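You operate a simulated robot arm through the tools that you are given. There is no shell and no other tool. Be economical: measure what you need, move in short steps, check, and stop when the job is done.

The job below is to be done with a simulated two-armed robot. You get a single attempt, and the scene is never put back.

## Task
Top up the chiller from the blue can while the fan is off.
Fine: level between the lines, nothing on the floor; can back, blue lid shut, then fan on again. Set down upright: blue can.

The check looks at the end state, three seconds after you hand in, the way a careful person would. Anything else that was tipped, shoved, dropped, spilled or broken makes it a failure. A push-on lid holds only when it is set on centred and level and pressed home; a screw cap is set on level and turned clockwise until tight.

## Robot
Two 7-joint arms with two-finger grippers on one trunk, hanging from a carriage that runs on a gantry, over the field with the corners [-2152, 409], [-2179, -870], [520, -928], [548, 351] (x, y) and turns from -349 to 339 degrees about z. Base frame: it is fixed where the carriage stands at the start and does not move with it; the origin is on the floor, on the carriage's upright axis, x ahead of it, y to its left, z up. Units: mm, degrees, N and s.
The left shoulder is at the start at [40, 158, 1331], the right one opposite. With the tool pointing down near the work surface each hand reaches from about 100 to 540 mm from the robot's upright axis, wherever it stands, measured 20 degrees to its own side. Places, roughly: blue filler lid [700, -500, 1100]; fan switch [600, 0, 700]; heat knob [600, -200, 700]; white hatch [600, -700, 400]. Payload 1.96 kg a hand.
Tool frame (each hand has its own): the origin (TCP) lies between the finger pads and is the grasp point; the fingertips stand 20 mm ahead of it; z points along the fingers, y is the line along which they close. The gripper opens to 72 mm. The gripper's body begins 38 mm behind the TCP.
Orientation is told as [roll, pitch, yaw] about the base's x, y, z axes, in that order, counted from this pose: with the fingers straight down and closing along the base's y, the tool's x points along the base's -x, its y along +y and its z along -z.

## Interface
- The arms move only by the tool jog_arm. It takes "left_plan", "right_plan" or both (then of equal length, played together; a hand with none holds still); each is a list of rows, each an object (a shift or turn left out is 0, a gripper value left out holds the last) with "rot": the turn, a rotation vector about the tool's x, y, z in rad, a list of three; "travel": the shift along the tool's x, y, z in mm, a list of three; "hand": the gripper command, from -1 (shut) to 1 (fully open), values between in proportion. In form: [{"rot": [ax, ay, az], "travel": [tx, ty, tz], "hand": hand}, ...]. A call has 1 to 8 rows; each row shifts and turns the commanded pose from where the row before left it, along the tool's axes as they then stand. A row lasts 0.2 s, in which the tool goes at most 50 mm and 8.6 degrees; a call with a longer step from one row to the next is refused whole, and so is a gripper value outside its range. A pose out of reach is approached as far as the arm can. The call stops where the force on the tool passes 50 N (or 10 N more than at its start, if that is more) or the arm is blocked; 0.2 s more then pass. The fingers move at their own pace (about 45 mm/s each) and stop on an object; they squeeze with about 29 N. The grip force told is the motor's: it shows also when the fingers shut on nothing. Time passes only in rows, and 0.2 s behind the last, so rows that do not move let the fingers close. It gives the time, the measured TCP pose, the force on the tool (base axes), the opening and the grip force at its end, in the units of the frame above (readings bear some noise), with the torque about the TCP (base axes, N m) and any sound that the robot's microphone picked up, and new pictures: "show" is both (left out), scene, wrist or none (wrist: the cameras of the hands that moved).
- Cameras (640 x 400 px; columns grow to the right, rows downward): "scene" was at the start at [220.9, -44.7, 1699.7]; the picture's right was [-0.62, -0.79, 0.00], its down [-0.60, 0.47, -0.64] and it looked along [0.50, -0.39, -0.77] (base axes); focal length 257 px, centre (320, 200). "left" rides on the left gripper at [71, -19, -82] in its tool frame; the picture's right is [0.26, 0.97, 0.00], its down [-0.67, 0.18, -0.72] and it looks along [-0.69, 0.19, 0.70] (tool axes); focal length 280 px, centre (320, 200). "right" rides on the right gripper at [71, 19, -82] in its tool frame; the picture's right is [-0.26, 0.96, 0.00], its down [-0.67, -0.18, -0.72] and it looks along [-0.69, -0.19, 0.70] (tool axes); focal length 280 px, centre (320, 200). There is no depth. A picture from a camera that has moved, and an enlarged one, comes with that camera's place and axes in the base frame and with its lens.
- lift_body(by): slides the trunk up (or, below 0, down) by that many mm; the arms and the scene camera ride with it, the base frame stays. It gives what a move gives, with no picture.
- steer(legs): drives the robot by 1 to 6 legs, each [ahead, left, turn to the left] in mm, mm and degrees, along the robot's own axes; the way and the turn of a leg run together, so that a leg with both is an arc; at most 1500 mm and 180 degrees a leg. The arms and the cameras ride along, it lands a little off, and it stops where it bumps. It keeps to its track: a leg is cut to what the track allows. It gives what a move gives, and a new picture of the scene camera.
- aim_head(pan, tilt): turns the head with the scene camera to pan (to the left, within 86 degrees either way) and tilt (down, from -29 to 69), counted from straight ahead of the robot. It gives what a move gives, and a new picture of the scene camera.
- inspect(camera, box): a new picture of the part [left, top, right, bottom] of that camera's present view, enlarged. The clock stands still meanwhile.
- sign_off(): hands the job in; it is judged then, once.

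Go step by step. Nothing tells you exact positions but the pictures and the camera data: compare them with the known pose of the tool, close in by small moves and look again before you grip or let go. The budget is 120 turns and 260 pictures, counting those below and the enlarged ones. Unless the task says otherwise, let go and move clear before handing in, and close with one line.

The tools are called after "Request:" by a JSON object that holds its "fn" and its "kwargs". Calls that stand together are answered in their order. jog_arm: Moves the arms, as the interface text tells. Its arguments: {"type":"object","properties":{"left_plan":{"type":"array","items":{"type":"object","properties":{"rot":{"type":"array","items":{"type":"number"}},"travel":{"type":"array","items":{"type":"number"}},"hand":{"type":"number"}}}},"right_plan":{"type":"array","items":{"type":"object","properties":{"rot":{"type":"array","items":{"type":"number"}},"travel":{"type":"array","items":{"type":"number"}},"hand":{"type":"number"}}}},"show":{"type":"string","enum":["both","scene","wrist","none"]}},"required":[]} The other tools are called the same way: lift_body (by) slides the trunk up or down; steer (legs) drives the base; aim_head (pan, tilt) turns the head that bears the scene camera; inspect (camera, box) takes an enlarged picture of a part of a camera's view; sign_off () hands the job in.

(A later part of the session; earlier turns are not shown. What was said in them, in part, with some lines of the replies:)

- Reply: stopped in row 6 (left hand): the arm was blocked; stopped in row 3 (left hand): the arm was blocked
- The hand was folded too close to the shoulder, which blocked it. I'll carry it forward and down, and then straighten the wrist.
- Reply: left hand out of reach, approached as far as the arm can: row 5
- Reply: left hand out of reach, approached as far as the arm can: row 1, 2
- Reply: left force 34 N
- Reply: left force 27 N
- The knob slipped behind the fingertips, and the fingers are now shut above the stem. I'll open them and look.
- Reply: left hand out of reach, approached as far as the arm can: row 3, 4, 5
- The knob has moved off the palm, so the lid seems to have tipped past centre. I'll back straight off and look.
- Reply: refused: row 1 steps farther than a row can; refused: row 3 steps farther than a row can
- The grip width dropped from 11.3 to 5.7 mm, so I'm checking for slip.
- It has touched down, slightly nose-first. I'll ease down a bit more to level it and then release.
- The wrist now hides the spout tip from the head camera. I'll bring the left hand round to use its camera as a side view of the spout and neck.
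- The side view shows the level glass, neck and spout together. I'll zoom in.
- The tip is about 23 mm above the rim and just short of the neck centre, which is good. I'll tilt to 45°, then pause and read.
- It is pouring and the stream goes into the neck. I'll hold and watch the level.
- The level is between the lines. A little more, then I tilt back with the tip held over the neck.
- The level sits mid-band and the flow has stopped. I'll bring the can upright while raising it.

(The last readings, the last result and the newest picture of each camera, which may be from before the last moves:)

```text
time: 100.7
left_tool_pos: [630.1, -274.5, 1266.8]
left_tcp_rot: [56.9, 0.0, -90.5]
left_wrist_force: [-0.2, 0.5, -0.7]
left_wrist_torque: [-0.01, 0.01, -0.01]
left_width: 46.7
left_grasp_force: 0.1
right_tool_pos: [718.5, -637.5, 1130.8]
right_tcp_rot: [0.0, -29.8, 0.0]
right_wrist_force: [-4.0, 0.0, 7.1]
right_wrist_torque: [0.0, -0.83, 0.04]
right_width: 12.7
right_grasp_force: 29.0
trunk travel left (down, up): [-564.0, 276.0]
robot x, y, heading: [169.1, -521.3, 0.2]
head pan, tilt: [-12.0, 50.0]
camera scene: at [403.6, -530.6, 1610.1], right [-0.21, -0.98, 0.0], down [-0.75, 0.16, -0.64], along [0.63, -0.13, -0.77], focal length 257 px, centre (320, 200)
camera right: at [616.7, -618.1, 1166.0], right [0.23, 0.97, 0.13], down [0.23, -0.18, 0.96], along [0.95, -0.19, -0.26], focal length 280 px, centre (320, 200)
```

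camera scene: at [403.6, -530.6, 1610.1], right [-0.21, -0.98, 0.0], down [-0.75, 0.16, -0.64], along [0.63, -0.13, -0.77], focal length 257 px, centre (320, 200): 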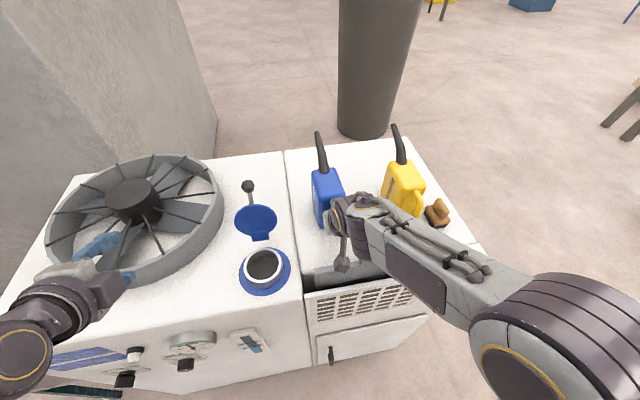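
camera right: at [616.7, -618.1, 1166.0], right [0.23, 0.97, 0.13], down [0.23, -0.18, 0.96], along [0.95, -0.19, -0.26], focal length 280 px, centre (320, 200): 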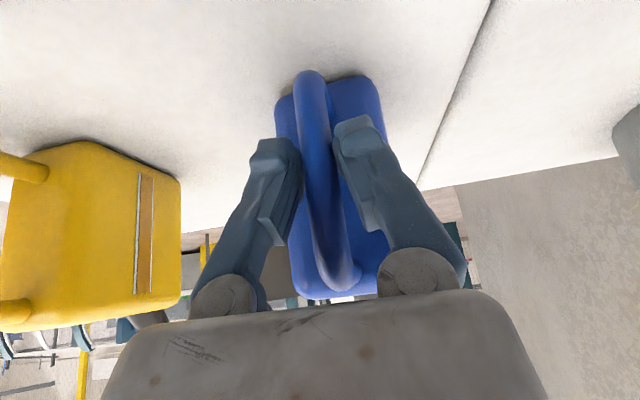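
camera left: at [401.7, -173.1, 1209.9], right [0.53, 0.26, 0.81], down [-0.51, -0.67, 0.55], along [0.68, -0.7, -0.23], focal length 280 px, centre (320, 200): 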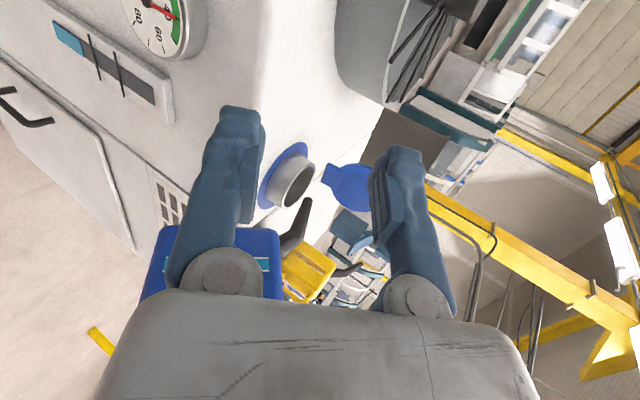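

The front edge touches first, so I'll tip the nose up slightly and settle down, then release.

Request:
{"fn": "jog_arm", "kwargs": {"right_plan": [{"rot": [0, -0.02, 0], "travel": [0.5, 0, 0.9]}, {"rot": [0, -0.02, 0], "travel": [0.5, 0, 0.9]}, {"rot": [0, -0.01, 0], "travel": [0.5, 0, 0.9]}, {}], "show": "none"}}

Request:
{"fn": "jog_arm", "kwargs": {"right_plan": [{"hand": -0.55}, {"hand": -0.4}, {"hand": 0}, {"hand": 0.4}, {"hand": 0.7}, {}], "show": "both"}}

```text
time: 101.7
left_tool_pos: [629.6, -274.0, 1266.8]
left_tcp_rot: [56.8, -0.1, -90.5]
left_wrist_force: [-0.3, 0.3, -0.1]
left_wrist_torque: [-0.01, 0.02, 0.02]
left_width: 46.6
left_grasp_force: 0.0
right_tool_pos: [718.3, -637.6, 1124.9]
right_tcp_rot: [0.0, -32.6, 0.1]
right_wrist_force: [-0.4, 0.6, -4.8]
right_wrist_torque: [0.01, 0.35, -0.01]
right_width: 12.8
right_grasp_force: 28.8
trunk travel left (down, up): [-564.0, 276.0]
robot x, y, heading: [166.9, -518.0, 0.2]
head pan, tilt: [-12.0, 50.0]
```

```text
time: 103.1
left_tool_pos: [629.4, -275.4, 1266.3]
left_tcp_rot: [56.7, 0.0, -90.5]
left_wrist_force: [0.0, -0.1, -1.1]
left_wrist_torque: [-0.02, 0.05, -0.01]
left_width: 46.9
left_grasp_force: 0.1
right_tool_pos: [718.8, -637.0, 1126.0]
right_tcp_rot: [-0.1, -32.7, 0.0]
right_wrist_force: [0.5, 0.0, -0.1]
right_wrist_torque: [0.0, 0.02, -0.02]
right_width: 61.0
right_grasp_force: 0.0
trunk travel left (down, up): [-564.0, 276.0]
robot x, y, heading: [168.5, -518.0, 0.1]
head pan, tilt: [-12.0, 50.0]
camera scene: at [403.6, -530.5, 1610.1], right [-0.2, -0.98, 0.0], down [-0.75, 0.16, -0.64], along [0.63, -0.13, -0.77], focal length 257 px, centre (320, 200)
camera right: at [614.8, -618.2, 1157.0], right [0.22, 0.97, 0.14], down [0.18, -0.18, 0.97], along [0.96, -0.19, -0.22], focal length 280 px, centre (320, 200)
```

scene: 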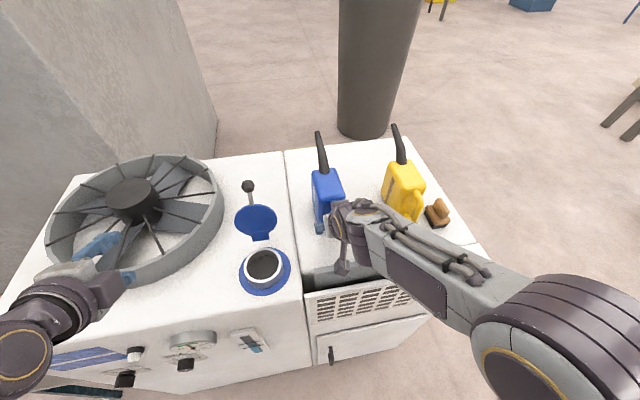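
right: 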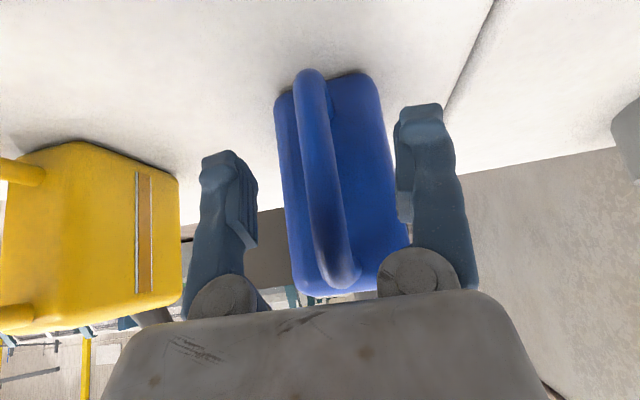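

The can stands upright in its place. I'll withdraw the right hand, back the base off, and re-orient the left hand forward to close the lid.

Request:
{"fn": "jog_arm", "kwargs": {"right_plan": [{"travel": [0, 0, -30]}, {"travel": [0, 0, -40]}, {"travel": [-15, 0, -40]}, {"travel": [-20, 0, -40]}], "show": "none"}}

Request:
{"fn": "steer", "kwargs": {"legs": [[-150, 0, 0], [0, 55, 0]]}}

Request:
{"fn": "jog_arm", "kwargs": {"left_plan": [{"rot": [-0.145, 0, 0]}, {"rot": [-0.145, 0, 0]}, {"rot": [-0.145, 0, 0]}, {"rot": [-0.145, 0, 0]}, {"rot": [0, 0, -0.145]}, {"rot": [0, 0, -0.145]}, {"rot": [0, 0, -0.145]}, {"rot": [0, 0, -0.145]}], "show": "none"}}

Request:
{"fn": "jog_arm", "kwargs": {"left_plan": [{"rot": [0, 0, -0.145]}, {"rot": [0, 0, -0.145]}, {"rot": [0, 0, -0.145]}, {"rot": [0, 0, -0.145]}, {"rot": [0, 0, -0.145]}, {"rot": [0, 0, -0.145]}, {"rot": [0, 0, -0.12]}], "show": "scene"}}

```text
time: 104.1
left_tool_pos: [629.6, -274.1, 1266.2]
left_tcp_rot: [56.7, 0.0, -90.4]
left_wrist_force: [-0.7, -0.1, 0.9]
left_wrist_torque: [0.0, 0.01, -0.03]
left_width: 46.7
left_grasp_force: 0.1
right_tool_pos: [666.8, -633.6, 1271.5]
right_tcp_rot: [0.0, -32.5, 0.2]
right_wrist_force: [-0.3, 0.3, -0.4]
right_wrist_torque: [-0.04, -0.01, -0.01]
right_width: 61.3
right_grasp_force: 0.0
trunk travel left (down, up): [-564.0, 276.0]
robot x, y, heading: [168.1, -515.3, 0.2]
head pan, tilt: [-12.0, 50.0]
```

```text
time: 106.0
left_tool_pos: [479.4, -219.8, 1266.3]
left_tcp_rot: [56.7, 0.0, -90.4]
left_wrist_force: [0.1, -0.1, 0.1]
left_wrist_torque: [-0.04, -0.02, -0.01]
left_width: 46.5
left_grasp_force: 0.1
right_tool_pos: [516.7, -578.3, 1272.5]
right_tcp_rot: [0.0, -32.6, 0.3]
right_wrist_force: [-0.7, 0.9, 0.8]
right_wrist_torque: [0.0, 0.0, 0.02]
right_width: 61.2
right_grasp_force: 0.0
trunk travel left (down, up): [-564.0, 276.0]
robot x, y, heading: [18.4, -462.9, 0.3]
head pan, tilt: [-12.0, 50.0]
camera scene: at [254.3, -476.4, 1610.1], right [-0.2, -0.98, 0.0], down [-0.75, 0.15, -0.64], along [0.63, -0.13, -0.77], focal length 257 px, centre (320, 200)
```

scene: 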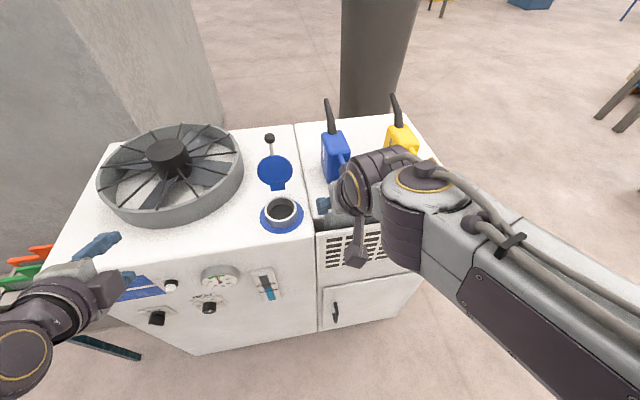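

```text
time: 107.8
left_tool_pos: [480.5, -218.9, 1267.0]
left_tcp_rot: [90.0, -33.4, -90.5]
left_wrist_force: [0.2, 0.5, 0.8]
left_wrist_torque: [-0.06, 0.02, 0.0]
left_width: 46.9
left_grasp_force: 0.0
right_tool_pos: [517.2, -576.9, 1273.5]
right_tcp_rot: [0.0, -32.6, 0.3]
right_wrist_force: [0.4, 0.4, 0.5]
right_wrist_torque: [0.0, 0.02, 0.02]
right_width: 61.2
right_grasp_force: 0.1
trunk travel left (down, up): [-564.0, 276.0]
robot x, y, heading: [17.8, -464.3, 0.1]
head pan, tilt: [-12.0, 50.0]
```

```text
time: 109.4
left_tool_pos: [479.2, -219.7, 1267.1]
left_tcp_rot: [-118.1, -89.8, 117.7]
left_wrist_force: [-0.2, -0.5, 0.2]
left_wrist_torque: [-0.02, -0.01, -0.02]
left_width: 46.8
left_grasp_force: 0.1
right_tool_pos: [518.6, -578.9, 1272.9]
right_tcp_rot: [0.1, -32.6, 0.2]
right_wrist_force: [0.2, 0.3, -0.1]
right_wrist_torque: [-0.01, 0.01, 0.01]
right_width: 61.3
right_grasp_force: 0.1
trunk travel left (down, up): [-564.0, 276.0]
robot x, y, heading: [18.9, -464.4, 0.2]
head pan, tilt: [-12.0, 50.0]
camera scene: at [254.3, -476.6, 1610.1], right [-0.2, -0.98, 0.0], down [-0.75, 0.15, -0.64], along [0.63, -0.13, -0.77], focal length 257 px, centre (320, 200)
```

scene: 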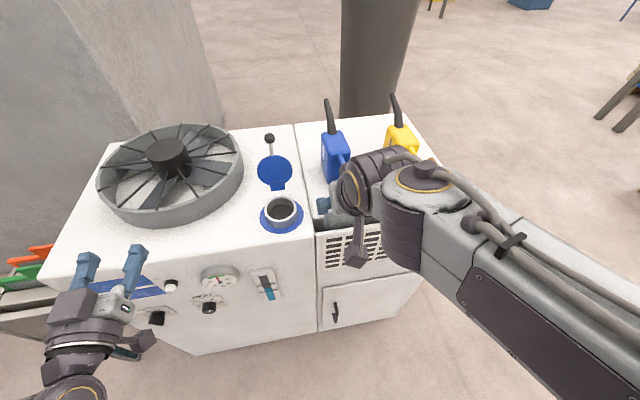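

Request:
{"fn": "jog_arm", "kwargs": {"left_plan": [{}, {"travel": [0, -40, 0]}, {"travel": [0, -40, 0]}, {"travel": [0, -40, 0]}, {"travel": [0, -40, 0]}, {"travel": [0, -40, 0]}, {"travel": [0, -38, 0]}], "right_plan": [{"travel": [-5, -33, -23]}, {"travel": [-5, -33, -23]}, {"travel": [-5, -33, -23]}, {"travel": [-5, -33, -23]}, {"travel": [-5, -33, -23]}, {"travel": [-5, -33, -23]}, {}], "show": "none"}}

Request:
{"fn": "steer", "kwargs": {"legs": [[90, 0, 0]]}}

Request:
{"fn": "inspect", "kwargs": {"camera": "left", "box": [0, 0, 640, 400]}}

```text
time: 111.2
left_tool_pos: [489.8, -429.2, 1290.2]
left_tcp_rot: [-87.3, -83.6, 90.1]
left_wrist_force: [0.7, 0.7, 0.0]
left_wrist_torque: [-0.01, -0.01, 0.02]
left_width: 46.8
left_grasp_force: 0.0
right_tool_pos: [472.2, -775.7, 1404.9]
right_tcp_rot: [0.1, -32.6, 0.5]
right_wrist_force: [0.6, -0.6, 0.1]
right_wrist_torque: [0.0, 0.02, -0.03]
right_width: 61.0
right_grasp_force: 0.1
trunk travel left (down, up): [-564.0, 276.0]
robot x, y, heading: [17.5, -467.5, 0.2]
head pan, tilt: [-12.0, 50.0]
stopped in row 7 (left hand): the arm was blocked; the commanded pose is now the measured one
```

```text
time: 112.3
left_tool_pos: [579.7, -428.3, 1290.8]
left_tcp_rot: [-87.9, -83.6, 90.5]
left_wrist_force: [-0.2, 0.6, 0.1]
left_wrist_torque: [-0.02, 0.01, 0.01]
left_width: 46.7
left_grasp_force: 0.1
right_tool_pos: [561.6, -776.5, 1405.9]
right_tcp_rot: [0.1, -32.6, 0.3]
right_wrist_force: [0.3, 1.0, 0.0]
right_wrist_torque: [0.0, -0.03, 0.0]
right_width: 61.2
right_grasp_force: 0.0
trunk travel left (down, up): [-564.0, 276.0]
robot x, y, heading: [105.9, -465.9, 0.5]
head pan, tilt: [-12.0, 50.0]
camera scene: at [345.0, -476.4, 1610.1], right [-0.2, -0.98, 0.0], down [-0.75, 0.16, -0.64], along [0.63, -0.13, -0.77], focal length 257 px, centre (320, 200)
```

scene: 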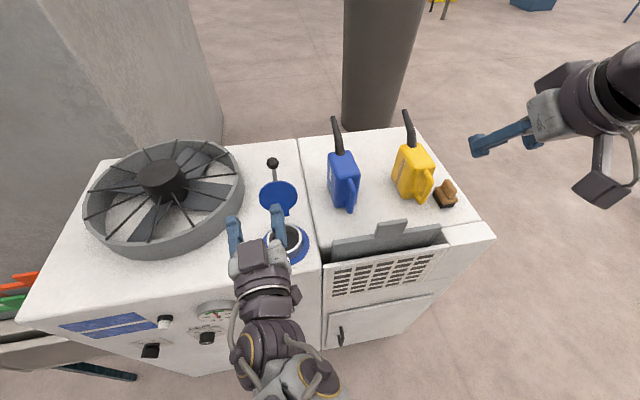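

```text
1.00 times, centred on (320, 200) of left (not enlarged: the box is as wide or as high as the picture)
camera zoom: at [499.1, -461.3, 1221.5], right [-0.04, 0.93, -0.37], down [-0.72, 0.22, 0.65], along [0.69, 0.29, 0.66], focal length 280 px, centre (320, 200)
```

zoom: 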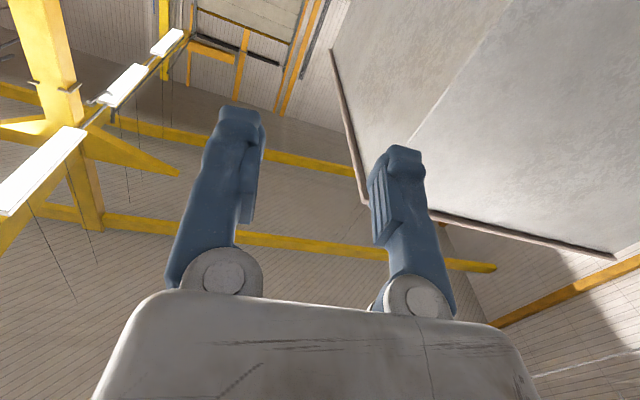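

Request:
{"fn": "jog_arm", "kwargs": {"left_plan": [{"travel": [0, 0, 40]}, {"travel": [0, 0, 40]}, {"rot": [0, 0, 0.11]}, {"travel": [15, -10, 20]}, {"travel": [15, -10, 10]}, {"travel": [15, -10, 10]}]}}

```text
time: 113.8
left_tool_pos: [700.1, -454.9, 1244.9]
left_tcp_rot: [-17.0, -89.7, 19.5]
left_wrist_force: [1.2, 0.5, -0.7]
left_wrist_torque: [-0.02, 0.0, -0.01]
left_width: 46.8
left_grasp_force: 0.1
right_tool_pos: [561.8, -776.4, 1405.6]
right_tcp_rot: [-0.1, -32.6, 0.3]
right_wrist_force: [0.9, 0.6, 0.2]
right_wrist_torque: [-0.01, 0.01, -0.01]
right_width: 61.1
right_grasp_force: 0.1
trunk travel left (down, up): [-564.0, 276.0]
robot x, y, heading: [106.7, -466.3, 0.3]
head pan, tilt: [-12.0, 50.0]
camera scene: at [344.8, -476.4, 1610.1], right [-0.2, -0.98, 0.0], down [-0.75, 0.16, -0.64], along [0.63, -0.13, -0.77], focal length 257 px, centre (320, 200)
camera left: at [620.3, -478.6, 1174.5], right [-0.05, 0.96, -0.26], down [-0.72, 0.15, 0.68], along [0.69, 0.22, 0.69], focal length 280 px, centre (320, 200)
```

scene: 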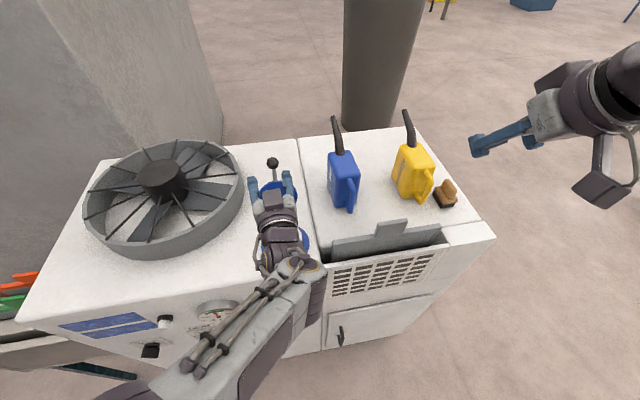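
left: 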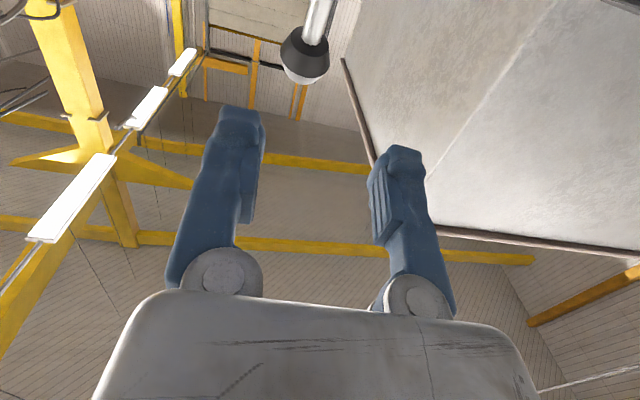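

The knob is at about (782,-462,1228). I'll move in to straddle it just below its centre.

Request:
{"fn": "jog_arm", "kwargs": {"left_plan": [{"travel": [14, -5, 30]}, {"travel": [13, -5, 30]}, {}], "show": "wrist"}}

```text
time: 114.5
left_tool_pos: [759.2, -461.5, 1216.0]
left_tcp_rot: [-5.3, -89.6, 7.8]
left_wrist_force: [-0.4, 0.4, 0.3]
left_wrist_torque: [-0.03, 0.01, 0.02]
left_width: 46.8
left_grasp_force: 0.0
right_tool_pos: [560.0, -775.8, 1405.3]
right_tcp_rot: [0.0, -32.6, 0.3]
right_wrist_force: [0.0, -0.3, -0.1]
right_wrist_torque: [0.03, 0.0, 0.0]
right_width: 61.3
right_grasp_force: 0.1
trunk travel left (down, up): [-564.0, 276.0]
robot x, y, heading: [109.4, -464.2, 0.3]
head pan, tilt: [-12.0, 50.0]
camera left: at [678.8, -486.1, 1145.7], right [-0.05, 0.96, -0.26], down [-0.72, 0.15, 0.68], along [0.69, 0.22, 0.69], focal length 280 px, centre (320, 200)
```

left: 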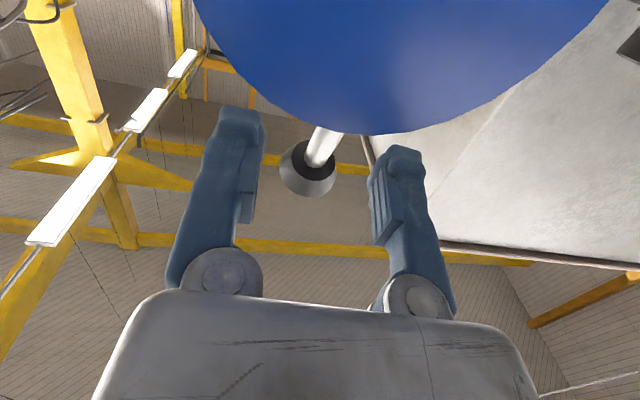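

Request:
{"fn": "jog_arm", "kwargs": {"left_plan": [{"travel": [-4, -4, 14]}, {"travel": [-3, -3, 14]}, {}], "show": "wrist"}}

```text
time: 115.3
left_tool_pos: [787.9, -466.9, 1225.4]
left_tcp_rot: [-13.3, -89.8, 16.0]
left_wrist_force: [0.0, -1.0, 0.2]
left_wrist_torque: [-0.01, 0.0, 0.0]
left_width: 46.5
left_grasp_force: 0.1
right_tool_pos: [561.0, -776.3, 1405.1]
right_tcp_rot: [-0.1, -32.6, 0.2]
right_wrist_force: [-0.1, -0.3, 0.2]
right_wrist_torque: [-0.01, 0.02, -0.01]
right_width: 61.4
right_grasp_force: 0.0
trunk travel left (down, up): [-564.0, 276.0]
robot x, y, heading: [109.0, -465.1, 0.3]
head pan, tilt: [-12.0, 50.0]
camera left: at [706.5, -491.0, 1153.4], right [-0.05, 0.96, -0.26], down [-0.72, 0.15, 0.68], along [0.69, 0.22, 0.69], focal length 280 px, centre (320, 200)
```

left: 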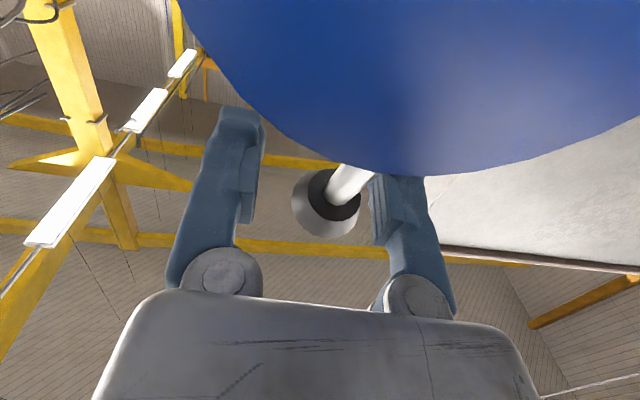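

Request:
{"fn": "jog_arm", "kwargs": {"left_plan": [{"travel": [-4, 5, 3]}, {"hand": -1}, {"hand": -1}, {"hand": -1}, {"hand": -1}], "show": "wrist"}}

```text
time: 116.5
left_tool_pos: [790.5, -464.1, 1229.0]
left_tcp_rot: [-22.6, -89.7, 25.2]
left_wrist_force: [0.1, -4.1, 0.5]
left_wrist_torque: [0.03, -0.01, 0.05]
left_width: 17.3
left_grasp_force: 40.2
right_tool_pos: [560.8, -777.1, 1405.8]
right_tcp_rot: [0.0, -32.6, 0.3]
right_wrist_force: [-0.7, 0.4, 0.0]
right_wrist_torque: [-0.01, 0.02, 0.0]
right_width: 61.1
right_grasp_force: 0.0
trunk travel left (down, up): [-564.0, 276.0]
robot x, y, heading: [108.3, -465.6, 0.5]
head pan, tilt: [-12.0, 50.0]
camera left: at [709.3, -487.1, 1157.9], right [-0.04, 0.96, -0.26], down [-0.72, 0.15, 0.68], along [0.69, 0.22, 0.69], focal length 280 px, centre (320, 200)
```

left: 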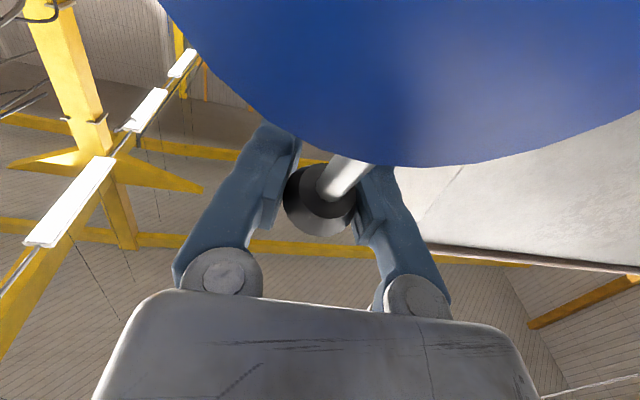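

I have the knob gripped. I'll pull it back over centre along the arc.

Request:
{"fn": "jog_arm", "kwargs": {"left_plan": [{"travel": [-2, 0.6, -12.5]}, {"travel": [-2, 0.6, -12.8]}, {"travel": [0, 0.6, -13]}, {"travel": [0.5, 0.6, -13]}, {"travel": [2, 0.6, -13]}, {"travel": [3, 0.6, -12.6]}], "show": "both"}}

```text
time: 118.0
left_tool_pos: [718.9, -461.2, 1230.1]
left_tcp_rot: [-152.4, -89.8, 155.1]
left_wrist_force: [1.8, 3.3, 26.5]
left_wrist_torque: [-0.02, -1.03, 0.0]
left_width: 16.4
left_grasp_force: 39.9
right_tool_pos: [563.4, -774.4, 1406.6]
right_tcp_rot: [0.0, -32.8, 0.4]
right_wrist_force: [-0.7, -0.2, -0.4]
right_wrist_torque: [-0.01, -0.02, 0.02]
right_width: 61.1
right_grasp_force: 0.0
trunk travel left (down, up): [-564.0, 276.0]
robot x, y, heading: [112.8, -464.4, 0.3]
head pan, tilt: [-12.0, 50.0]
camera scene: at [346.2, -476.0, 1611.0], right [-0.2, -0.98, 0.0], down [-0.75, 0.16, -0.64], along [0.63, -0.13, -0.76], focal length 257 px, centre (320, 200)
camera left: at [638.2, -485.6, 1157.3], right [-0.05, 0.96, -0.26], down [-0.73, 0.15, 0.67], along [0.69, 0.22, 0.69], focal length 280 px, centre (320, 200)
```

scene: 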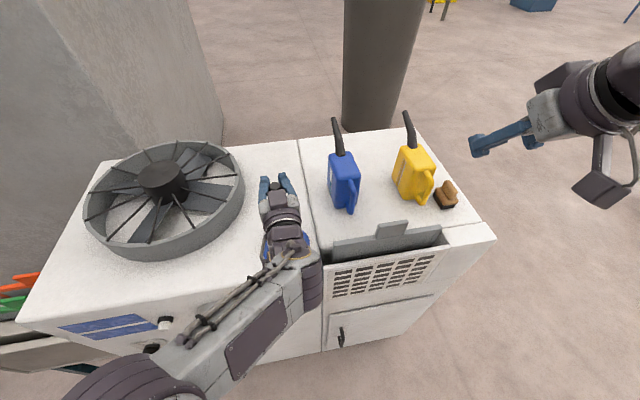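
left: 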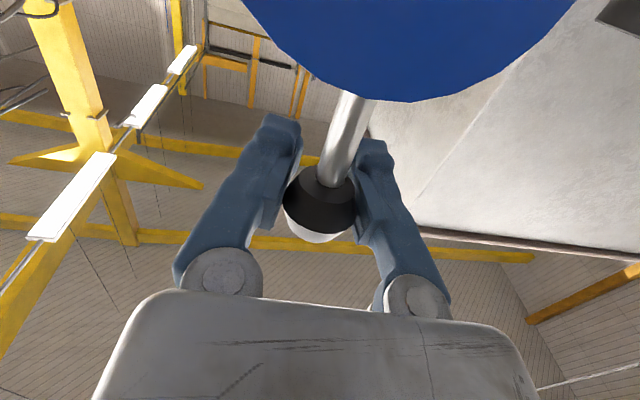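

Request:
{"fn": "jog_arm", "kwargs": {"left_plan": [{"travel": [1, 0.5, -12.5]}, {"travel": [3.5, 0.5, -12.3]}, {"travel": [5, 0.5, -11.7]}, {"travel": [6.5, 0.5, -11]}, {"travel": [7.7, 0.5, -10.3]}, {"travel": [8.8, 0.5, -9.5]}], "show": "wrist"}}

```text
time: 119.3
left_tool_pos: [651.3, -460.2, 1198.3]
left_tcp_rot: [139.0, -89.9, -136.3]
left_wrist_force: [30.9, 11.0, -18.2]
left_wrist_torque: [0.07, -1.77, -0.06]
left_width: 17.3
left_grasp_force: 40.3
right_tool_pos: [563.1, -774.7, 1406.7]
right_tcp_rot: [0.1, -32.8, 0.1]
right_wrist_force: [-0.5, 0.4, 0.3]
right_wrist_torque: [0.01, 0.0, 0.03]
right_width: 61.1
right_grasp_force: 0.0
trunk travel left (down, up): [-564.0, 276.0]
robot x, y, heading: [111.7, -466.9, 0.2]
head pan, tilt: [-12.0, 50.0]
camera left: at [569.9, -484.1, 1126.3], right [-0.05, 0.96, -0.26], down [-0.72, 0.15, 0.67], along [0.69, 0.22, 0.69], focal length 280 px, centre (320, 200)
```

left: 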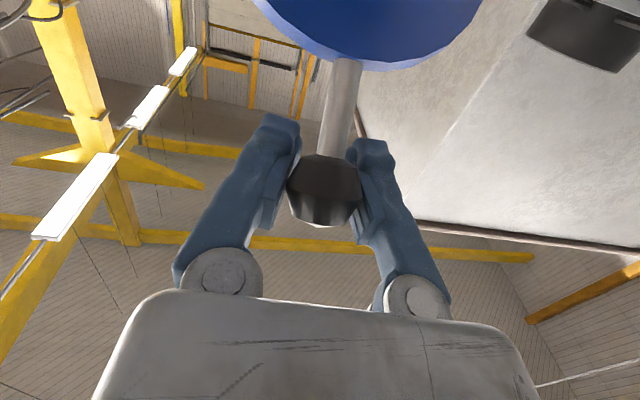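

I'm slightly outside the arc, so I'll correct inward and continue down toward the closed position.

Request:
{"fn": "jog_arm", "kwargs": {"left_plan": [{"travel": [14, 0.3, -5]}, {"travel": [13, 0.3, -8]}, {"travel": [11.5, 0.3, -7]}, {"travel": [11.5, 0.3, -6]}, {"travel": [12, 0.3, -5]}, {"travel": [12.3, 0.2, -4.5]}], "show": "wrist"}}

```text
time: 120.8
left_tool_pos: [618.1, -458.8, 1119.4]
left_tcp_rot: [11.4, -89.5, -8.9]
left_wrist_force: [-25.3, 18.0, 13.7]
left_wrist_torque: [0.0, -0.95, -0.34]
left_width: 11.1
left_grasp_force: 37.9
left hand out of reach, approached as far as the arm can: row 5, 6
right_tool_pos: [558.0, -773.8, 1403.7]
right_tcp_rot: [0.2, -32.5, 0.3]
right_wrist_force: [0.4, 0.3, 0.5]
right_wrist_torque: [0.01, 0.02, -0.05]
right_width: 61.3
right_grasp_force: 0.1
trunk travel left (down, up): [-564.0, 276.0]
robot x, y, heading: [109.0, -463.9, 0.1]
head pan, tilt: [-12.0, 50.0]
camera left: at [537.5, -482.4, 1048.0], right [-0.04, 0.96, -0.26], down [-0.72, 0.15, 0.68], along [0.7, 0.22, 0.68], focal length 280 px, centre (320, 200)
```

left: 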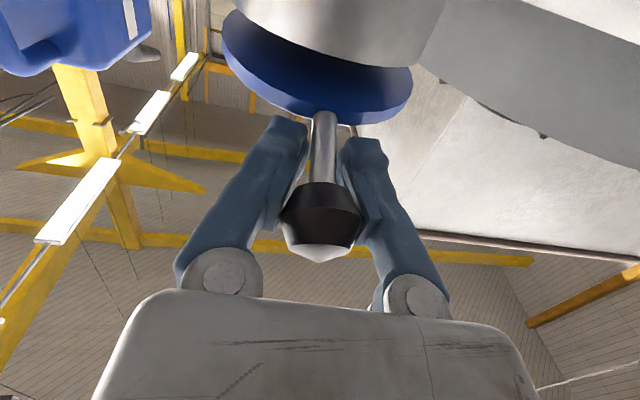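

The lid is only about 10° from shut. I'll open the fingers so it drops the last bit, then look.

Request:
{"fn": "jog_arm", "kwargs": {"left_plan": [{"hand": 0.3}, {"hand": 0.3}, {"hand": 0.3}, {}], "show": "both"}}

```text
time: 121.8
left_tool_pos: [621.9, -461.6, 1121.8]
left_tcp_rot: [-13.3, -89.7, 15.7]
left_wrist_force: [-0.6, -1.2, 0.1]
left_wrist_torque: [-0.04, -0.02, 0.04]
left_width: 47.0
left_grasp_force: 0.2
right_tool_pos: [560.3, -776.3, 1404.8]
right_tcp_rot: [0.0, -32.5, 0.3]
right_wrist_force: [0.3, -0.3, 0.1]
right_wrist_torque: [0.01, 0.03, 0.03]
right_width: 61.2
right_grasp_force: 0.1
trunk travel left (down, up): [-564.0, 276.0]
robot x, y, heading: [112.8, -467.5, 0.3]
head pan, tilt: [-12.0, 50.0]
camera scene: at [344.8, -476.4, 1610.1], right [-0.2, -0.98, 0.0], down [-0.75, 0.16, -0.64], along [0.63, -0.13, -0.77], focal length 257 px, centre (320, 200)
camera left: at [541.1, -485.2, 1049.5], right [-0.04, 0.96, -0.26], down [-0.72, 0.15, 0.68], along [0.69, 0.22, 0.69], focal length 280 px, centre (320, 200)
```

scene: 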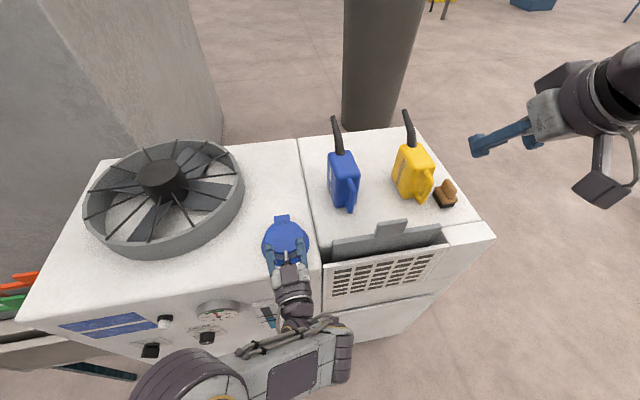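
left: 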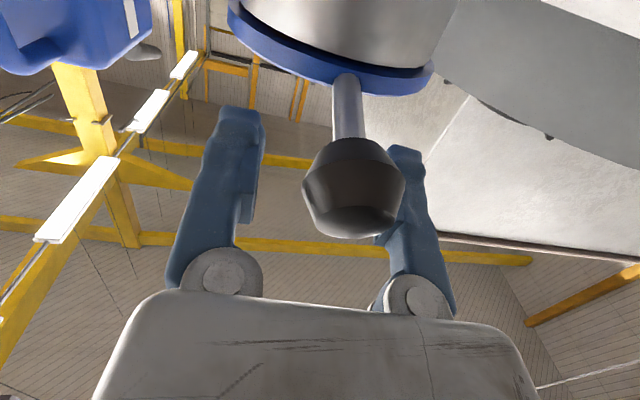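

The lid has dropped onto the neck. I'll raise the hand, close the fingers above the lever, and press it down to make sure it is home.

Request:
{"fn": "jog_arm", "kwargs": {"left_plan": [{"travel": [-12, 0, 4]}, {"travel": [-12, 0, 4]}, {"hand": -1}, {"hand": -1}, {"hand": -1}, {"hand": -1}], "show": "none"}}

Request:
{"fn": "jog_arm", "kwargs": {"left_plan": [{"travel": [8, 0, 0]}, {"travel": [8, 0, 0]}, {"travel": [6, 0, 0]}, {"travel": [5, 0, 0]}, {"travel": [5, 0, 0]}, {"travel": [5, 0, 0]}], "show": "both"}}

```text
time: 123.2
left_tool_pos: [630.5, -463.9, 1145.9]
left_tcp_rot: [-15.6, -89.8, 18.2]
left_wrist_force: [-0.4, 0.7, -0.1]
left_wrist_torque: [0.04, 0.0, 0.0]
left_width: 0.0
left_grasp_force: 28.9
right_tool_pos: [561.1, -776.6, 1404.5]
right_tcp_rot: [0.0, -32.6, 0.3]
right_wrist_force: [0.9, 1.4, -0.6]
right_wrist_torque: [0.02, 0.02, 0.03]
right_width: 61.3
right_grasp_force: 0.1
trunk travel left (down, up): [-564.0, 276.0]
robot x, y, heading: [109.7, -466.2, 0.4]
head pan, tilt: [-12.0, 50.0]
```

```text
time: 124.5
left_tool_pos: [630.4, -462.3, 1109.6]
left_tcp_rot: [-12.9, -89.8, 15.6]
left_wrist_force: [0.9, 0.6, -0.2]
left_wrist_torque: [0.02, 0.03, -0.04]
left_width: 0.0
left_grasp_force: 29.0
right_tool_pos: [560.7, -776.0, 1405.5]
right_tcp_rot: [0.0, -32.6, 0.3]
right_wrist_force: [0.2, 0.1, -0.4]
right_wrist_torque: [0.02, -0.01, -0.01]
right_width: 61.3
right_grasp_force: 0.1
trunk travel left (down, up): [-564.0, 276.0]
robot x, y, heading: [106.3, -465.5, 0.2]
head pan, tilt: [-12.0, 50.0]
camera scene: at [344.9, -476.3, 1610.1], right [-0.2, -0.98, 0.0], down [-0.75, 0.16, -0.64], along [0.63, -0.13, -0.77], focal length 257 px, centre (320, 200)
camera left: at [549.7, -486.0, 1037.9], right [-0.05, 0.96, -0.26], down [-0.72, 0.15, 0.68], along [0.69, 0.22, 0.69], focal length 280 px, centre (320, 200)
```

scene: 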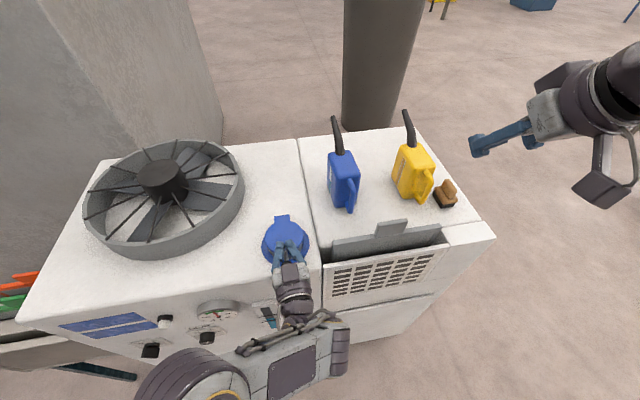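
left: 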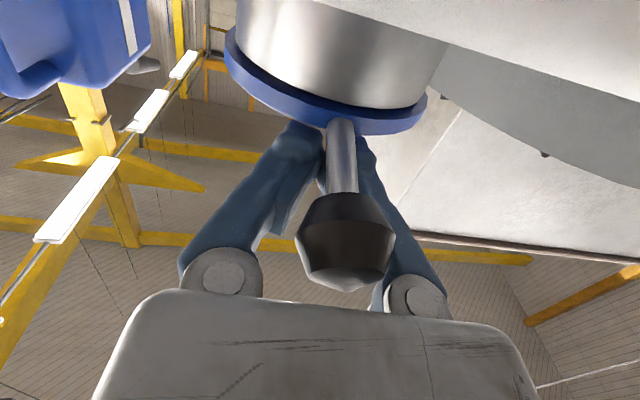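

Request:
{"fn": "jog_arm", "kwargs": {"left_plan": [{"travel": [4, 0, 0]}, {"travel": [4, 0, 0]}, {"travel": [4, 0, 0]}, {"travel": [4, 0, 0]}, {"travel": [4, 0, 0]}, {"travel": [4, 0, 0]}], "show": "wrist"}}

```text
time: 125.5
left_tool_pos: [633.2, -463.2, 1101.2]
left_tcp_rot: [172.5, -89.1, -169.9]
left_wrist_force: [-7.0, 1.3, 19.0]
left_wrist_torque: [0.03, -0.12, 0.1]
left_width: 6.0
left_grasp_force: 29.7
right_tool_pos: [561.3, -775.9, 1406.0]
right_tcp_rot: [0.0, -32.6, 0.3]
right_wrist_force: [-0.3, 0.3, -0.8]
right_wrist_torque: [0.02, -0.03, -0.02]
right_width: 61.3
right_grasp_force: 0.0
trunk travel left (down, up): [-564.0, 276.0]
robot x, y, heading: [105.1, -463.8, 0.2]
head pan, tilt: [-12.0, 50.0]
stopped in row 4 (left hand): the force on the tool passed its limit at 57 N (the readings are from after the stop); the commanded pose is now the measured one
camera left: at [553.0, -485.7, 1028.0], right [-0.04, 0.96, -0.26], down [-0.73, 0.15, 0.66], along [0.68, 0.22, 0.7], focal length 280 px, centre (320, 200)
```

left: 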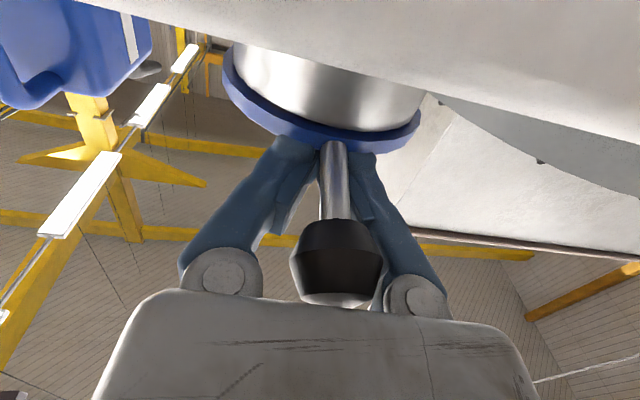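

I pressed home with over 50 N. I'll open the fingers wide, rise straight off, and check the lid.

Request:
{"fn": "jog_arm", "kwargs": {"left_plan": [{"hand": 0.6}, {"hand": 0.6}, {"hand": 0.6}, {"travel": [-20, 0, 0]}, {"travel": [-40, 0, 0]}, {"travel": [-40, 0, 0]}], "show": "none"}}

Request:
{"fn": "steer", "kwargs": {"legs": [[-180, 0, 0]]}}

Request:
{"fn": "inspect", "kwargs": {"camera": "scene", "box": [200, 110, 440, 260]}}

```text
time: 126.9
left_tool_pos: [631.1, -465.8, 1197.6]
left_tcp_rot: [173.1, -89.6, -170.8]
left_wrist_force: [0.0, -0.1, -0.4]
left_wrist_torque: [-0.03, 0.04, 0.02]
left_width: 57.4
left_grasp_force: 0.0
right_tool_pos: [560.1, -774.8, 1406.0]
right_tcp_rot: [0.0, -32.7, 0.2]
right_wrist_force: [-0.1, -0.7, 0.0]
right_wrist_torque: [0.0, 0.0, -0.01]
right_width: 61.1
right_grasp_force: 0.1
trunk travel left (down, up): [-564.0, 276.0]
robot x, y, heading: [108.0, -466.6, 0.4]
head pan, tilt: [-12.0, 50.0]
```

```text
time: 128.4
left_tool_pos: [450.8, -465.0, 1198.6]
left_tcp_rot: [176.9, -89.5, -174.0]
left_wrist_force: [-0.9, 0.0, 0.3]
left_wrist_torque: [0.01, 0.0, 0.02]
left_width: 57.7
left_grasp_force: 0.1
right_tool_pos: [383.7, -774.9, 1405.3]
right_tcp_rot: [0.1, -32.6, 0.5]
right_wrist_force: [0.2, -0.1, -0.6]
right_wrist_torque: [0.02, 0.01, -0.01]
right_width: 61.3
right_grasp_force: 0.0
trunk travel left (down, up): [-564.0, 276.0]
robot x, y, heading: [-71.1, -464.0, 0.6]
head pan, tilt: [-12.0, 50.0]
camera scene: at [165.6, -476.7, 1610.0], right [-0.2, -0.98, 0.0], down [-0.75, 0.15, -0.64], along [0.63, -0.13, -0.77], focal length 257 px, centre (320, 200)
```

scene: 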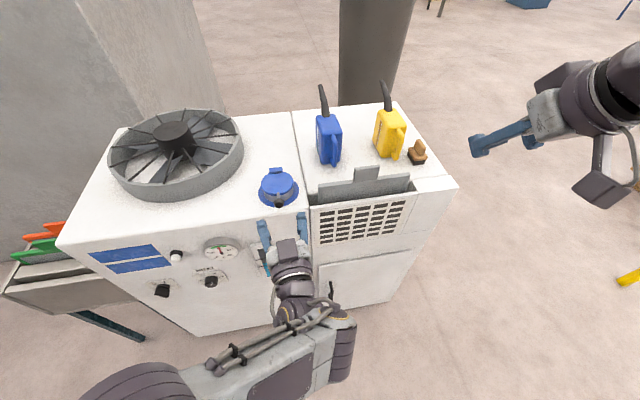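

```text
2.67 times, centred on (320, 185) of scene
camera zoom: at [165.6, -476.7, 1610.0], right [-0.2, -0.98, 0.0], down [-0.75, 0.15, -0.64], along [0.63, -0.13, -0.77], focal length 685 px, centre (320, 240)
```

zoom: 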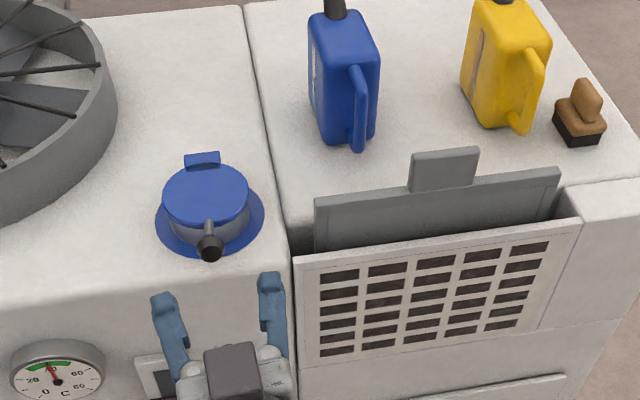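

The lid is shut as it was at the start, and the can is back in place. Now I go to the fan switch.

Request:
{"fn": "steer", "kwargs": {"legs": [[-80, 0, -0.5], [0, 464, 0]]}}

Request:
{"fn": "lift_body", "kwargs": {"by": -310}}

Request:
{"fn": "steer", "kwargs": {"legs": [[150, 0, 0]]}}

```text
time: 131.9
left_tool_pos: [375.6, -9.2, 1198.4]
left_tcp_rot: [175.9, -89.6, -174.3]
left_wrist_force: [-0.4, 0.4, -0.1]
left_wrist_torque: [-0.01, -0.02, -0.02]
left_width: 57.6
left_grasp_force: 0.1
right_tool_pos: [300.5, -319.0, 1404.9]
right_tcp_rot: [0.0, -32.5, -0.7]
right_wrist_force: [-0.6, -0.4, -0.3]
right_wrist_torque: [0.01, -0.02, 0.02]
right_width: 61.1
right_grasp_force: 0.0
trunk travel left (down, up): [-564.0, 276.0]
robot x, y, heading: [-147.0, 1.7, -0.8]
head pan, tilt: [-12.0, 50.0]
camera scene: at [89.2, -15.5, 1610.1], right [-0.22, -0.98, 0.0], down [-0.75, 0.17, -0.64], along [0.63, -0.14, -0.77], focal length 257 px, centre (320, 200)
```

scene: 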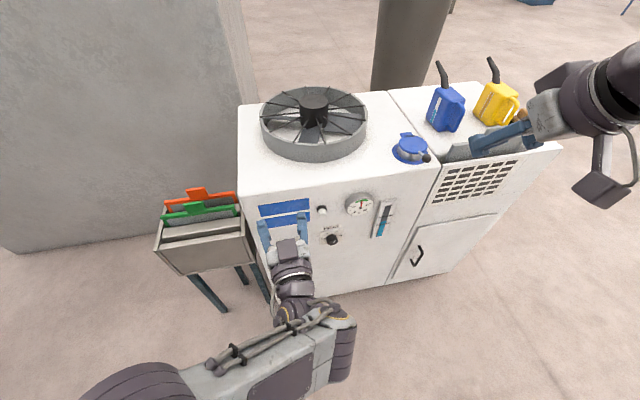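

```text
time: 135.0
left_tool_pos: [374.7, -9.6, 888.6]
left_tcp_rot: [176.4, -89.4, -174.8]
left_wrist_force: [-0.9, 0.1, -1.0]
left_wrist_torque: [0.0, 0.0, 0.0]
left_width: 57.6
left_grasp_force: 0.1
right_tool_pos: [300.3, -318.7, 1095.4]
right_tcp_rot: [0.1, -32.6, -0.7]
right_wrist_force: [-0.9, -0.2, -0.2]
right_wrist_torque: [0.02, 0.02, 0.04]
right_width: 61.2
right_grasp_force: 0.0
trunk travel left (down, up): [-254.0, 586.0]
robot x, y, heading: [-143.8, -0.2, -0.8]
head pan, tilt: [-12.0, 50.0]
```

```text
time: 136.3
left_tool_pos: [524.1, -12.6, 889.0]
left_tcp_rot: [176.2, -89.4, -174.6]
left_wrist_force: [1.0, 0.4, -0.1]
left_wrist_torque: [-0.01, 0.02, 0.01]
left_width: 57.6
left_grasp_force: 0.1
right_tool_pos: [449.8, -321.1, 1095.7]
right_tcp_rot: [0.0, -32.6, -0.8]
right_wrist_force: [0.1, -0.6, -0.5]
right_wrist_torque: [0.01, 0.02, -0.02]
right_width: 61.1
right_grasp_force: 0.0
trunk travel left (down, up): [-254.0, 586.0]
robot x, y, heading: [-1.7, 1.4, -0.9]
head pan, tilt: [-12.0, 50.0]
camera scene: at [238.3, -17.7, 1300.2], right [-0.22, -0.98, 0.0], down [-0.75, 0.17, -0.64], along [0.63, -0.14, -0.77], focal length 257 px, centre (320, 200)
```

scene: 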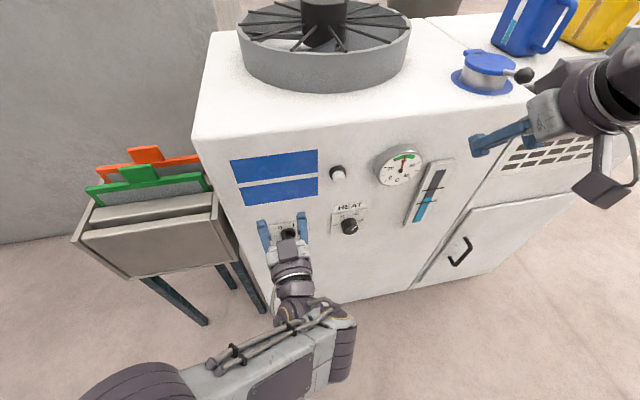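

Request:
{"fn": "jog_arm", "kwargs": {"left_plan": [{"travel": [40, -2, -5], "hand": 1}, {"travel": [40, -2, -5]}, {"travel": [40, -2, -5]}, {"travel": [35, 0, 0]}, {"rot": [0, 0, -0.12]}, {"rot": [0, 0, -0.12]}, {"rot": [0, 0, -0.12]}, {"rot": [0, 0, -0.11]}], "show": "wrist"}}

```text
time: 138.2
left_tool_pos: [514.3, -19.1, 732.6]
left_tcp_rot: [-91.2, -62.9, 92.6]
left_wrist_force: [0.1, 0.2, 1.1]
left_wrist_torque: [0.01, -0.06, 0.02]
left_width: 71.8
left_grasp_force: 0.1
left hand out of reach, approached as far as the arm can: row 3
right_tool_pos: [448.2, -320.6, 1096.4]
right_tcp_rot: [0.1, -32.5, -0.8]
right_wrist_force: [-0.1, -0.2, -0.6]
right_wrist_torque: [0.0, 0.0, 0.01]
right_width: 61.1
right_grasp_force: 0.1
trunk travel left (down, up): [-254.0, 586.0]
robot x, y, heading: [1.8, -0.3, -0.6]
head pan, tilt: [-12.0, 50.0]
camera left: at [433.8, -70.9, 676.4], right [-0.01, 0.74, -0.67], down [-0.73, 0.45, 0.51], along [0.68, 0.5, 0.54], focal length 280 px, centre (320, 200)
```

left: 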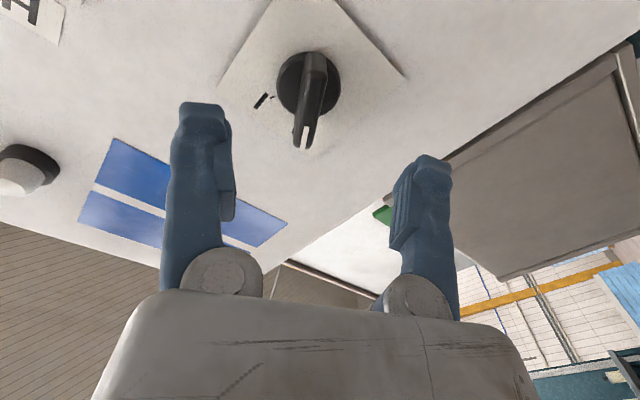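

Request:
{"fn": "jog_arm", "kwargs": {"left_plan": [{"travel": [0, -1, 25]}, {"travel": [0, -1, 22]}, {"travel": [0, 0, 15]}, {}], "show": "wrist"}}

```text
time: 139.2
left_tool_pos: [574.6, -20.4, 733.6]
left_tcp_rot: [-91.1, -63.1, 92.4]
left_wrist_force: [0.5, -0.3, 0.2]
left_wrist_torque: [-0.02, 0.01, 0.0]
left_width: 72.2
left_grasp_force: 0.1
right_tool_pos: [446.5, -321.8, 1096.3]
right_tcp_rot: [0.0, -32.7, -0.7]
right_wrist_force: [-0.8, -0.1, -0.4]
right_wrist_torque: [-0.03, -0.01, 0.03]
right_width: 61.3
right_grasp_force: 0.1
trunk travel left (down, up): [-254.0, 586.0]
robot x, y, heading: [1.2, -6.9, -0.7]
head pan, tilt: [-12.0, 50.0]
camera left: at [495.8, -73.3, 677.5], right [-0.01, 0.74, -0.67], down [-0.73, 0.45, 0.51], along [0.68, 0.5, 0.54], focal length 280 px, centre (320, 200)
```

left: 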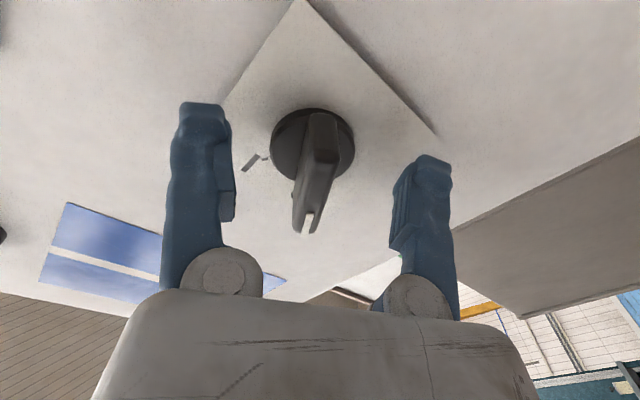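

Aligned. I'll close on the knob and turn it clockwise, back to I.

Request:
{"fn": "jog_arm", "kwargs": {"left_plan": [{"hand": -1}, {"hand": -1}, {"hand": -1}, {"hand": -1}], "show": "none"}}

Request:
{"fn": "jog_arm", "kwargs": {"left_plan": [{"rot": [0, 0, 0.1]}, {"rot": [0, 0, 0.14]}, {"rot": [0, 0, 0.14]}, {"rot": [0, 0, 0.14]}, {"rot": [0, 0, 0.14]}, {"rot": [0, 0, 0.14]}, {"rot": [0, 0, 0.14]}], "show": "both"}}

```text
time: 140.2
left_tool_pos: [575.5, -21.5, 734.6]
left_tcp_rot: [-91.2, -63.1, 92.6]
left_wrist_force: [1.0, -4.8, 2.4]
left_wrist_torque: [0.02, -0.07, -0.04]
left_width: 11.7
left_grasp_force: 22.0
right_tool_pos: [447.6, -322.5, 1095.9]
right_tcp_rot: [0.0, -32.7, -0.7]
right_wrist_force: [0.0, -0.9, 0.1]
right_wrist_torque: [0.02, 0.0, 0.0]
right_width: 61.2
right_grasp_force: 0.0
trunk travel left (down, up): [-254.0, 586.0]
robot x, y, heading: [0.7, -1.6, -0.8]
head pan, tilt: [-12.0, 50.0]
```

```text
time: 141.8
left_tool_pos: [575.9, -17.8, 735.4]
left_tcp_rot: [90.9, -62.8, -89.3]
left_wrist_force: [11.0, 4.1, -19.7]
left_wrist_torque: [0.04, -0.28, -0.24]
left_width: 11.5
left_grasp_force: 39.0
right_tool_pos: [450.1, -319.0, 1094.8]
right_tcp_rot: [0.1, -32.8, -0.9]
right_wrist_force: [0.1, -0.6, 0.0]
right_wrist_torque: [-0.02, -0.02, -0.02]
right_width: 61.0
right_grasp_force: 0.1
trunk travel left (down, up): [-254.0, 586.0]
robot x, y, heading: [0.1, -2.5, -1.0]
head pan, tilt: [-12.0, 50.0]
camera scene: at [238.3, -16.9, 1300.1], right [-0.22, -0.98, 0.0], down [-0.75, 0.17, -0.64], along [0.63, -0.14, -0.77], focal length 257 px, centre (320, 200)
camera left: at [494.6, -5.0, 661.4], right [-0.03, 0.98, 0.21], down [-0.72, -0.17, 0.68], along [0.7, -0.13, 0.71], focal length 280 px, centre (320, 200)
```

scene: 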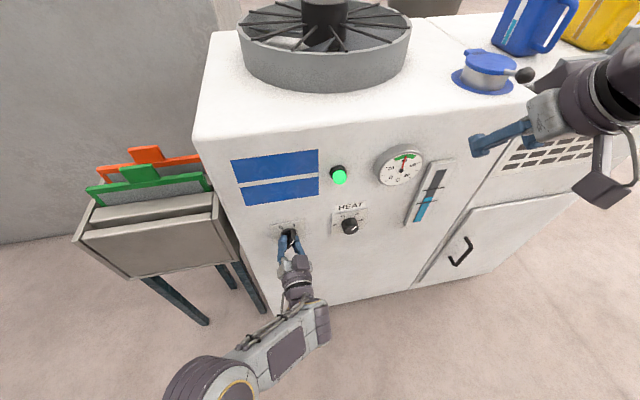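
left: 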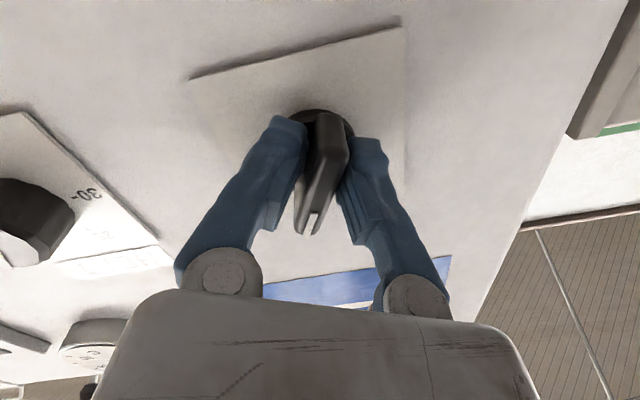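

The green lamp is on again. I'll release, back away, and do a final check of level, lid and can.

Request:
{"fn": "jog_arm", "kwargs": {"left_plan": [{"hand": 1}, {"hand": 1}, {"hand": 1}, {"hand": 1}, {"travel": [0, 0, -30]}, {"travel": [0, 0, -40]}], "show": "none"}}

Request:
{"fn": "steer", "kwargs": {"legs": [[-250, 0, 0]]}}

Request:
{"fn": "inspect", "kwargs": {"camera": "scene", "box": [220, 60, 460, 260]}}

```text
time: 143.2
left_tool_pos: [503.2, -18.4, 734.4]
left_tcp_rot: [91.1, -63.0, -89.6]
left_wrist_force: [-0.4, -0.3, -0.1]
left_wrist_torque: [-0.01, 0.02, -0.01]
left_width: 71.9
left_grasp_force: 0.1
right_tool_pos: [447.5, -320.7, 1094.7]
right_tcp_rot: [0.0, -32.6, -0.7]
right_wrist_force: [-0.8, -0.2, 0.8]
right_wrist_torque: [-0.02, -0.01, 0.0]
right_width: 61.6
right_grasp_force: 0.0
trunk travel left (down, up): [-254.0, 586.0]
robot x, y, heading: [1.2, -3.3, -0.9]
head pan, tilt: [-12.0, 50.0]
```

```text
time: 145.0
left_tool_pos: [243.0, -19.8, 733.3]
left_tcp_rot: [91.1, -63.0, -90.0]
left_wrist_force: [-0.3, 0.4, 0.1]
left_wrist_torque: [-0.01, -0.01, -0.01]
left_width: 71.8
left_grasp_force: 0.1
right_tool_pos: [184.5, -321.0, 1095.0]
right_tcp_rot: [0.0, -32.7, -1.4]
right_wrist_force: [-0.3, -0.8, 0.2]
right_wrist_torque: [0.01, 0.03, -0.01]
right_width: 61.2
right_grasp_force: 0.0
trunk travel left (down, up): [-254.0, 586.0]
robot x, y, heading: [-256.4, 3.7, -1.5]
head pan, tilt: [-12.0, 50.0]
camera scene: at [-22.2, -15.4, 1300.0], right [-0.23, -0.97, 0.0], down [-0.75, 0.18, -0.64], along [0.62, -0.15, -0.77], focal length 257 px, centre (320, 200)
```

scene: 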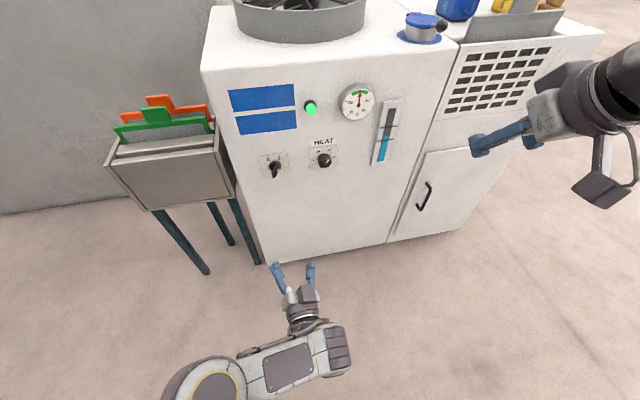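

```text
2.00 times, centred on (340, 160) of scene
camera zoom: at [-22.2, -15.4, 1300.0], right [-0.23, -0.97, 0.0], down [-0.75, 0.18, -0.64], along [0.62, -0.15, -0.77], focal length 513 px, centre (280, 280)
```

zoom: 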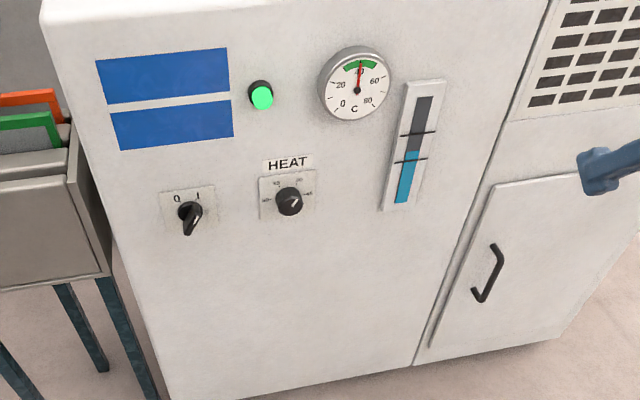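

The level is between the lines, the lamp is on, HEAT is unchanged and no spill is visible. The lid is shut and the can stands upright in its place, so I'm handing in.

Request:
{"fn": "sign_off", "kwargs": {}}

```text
The job is handed in.
```

The job is handed in: the chiller is topped up to between the lines, the blue can is back upright in its place, the blue lid is pressed shut, and the fan is on again with no spill seen.
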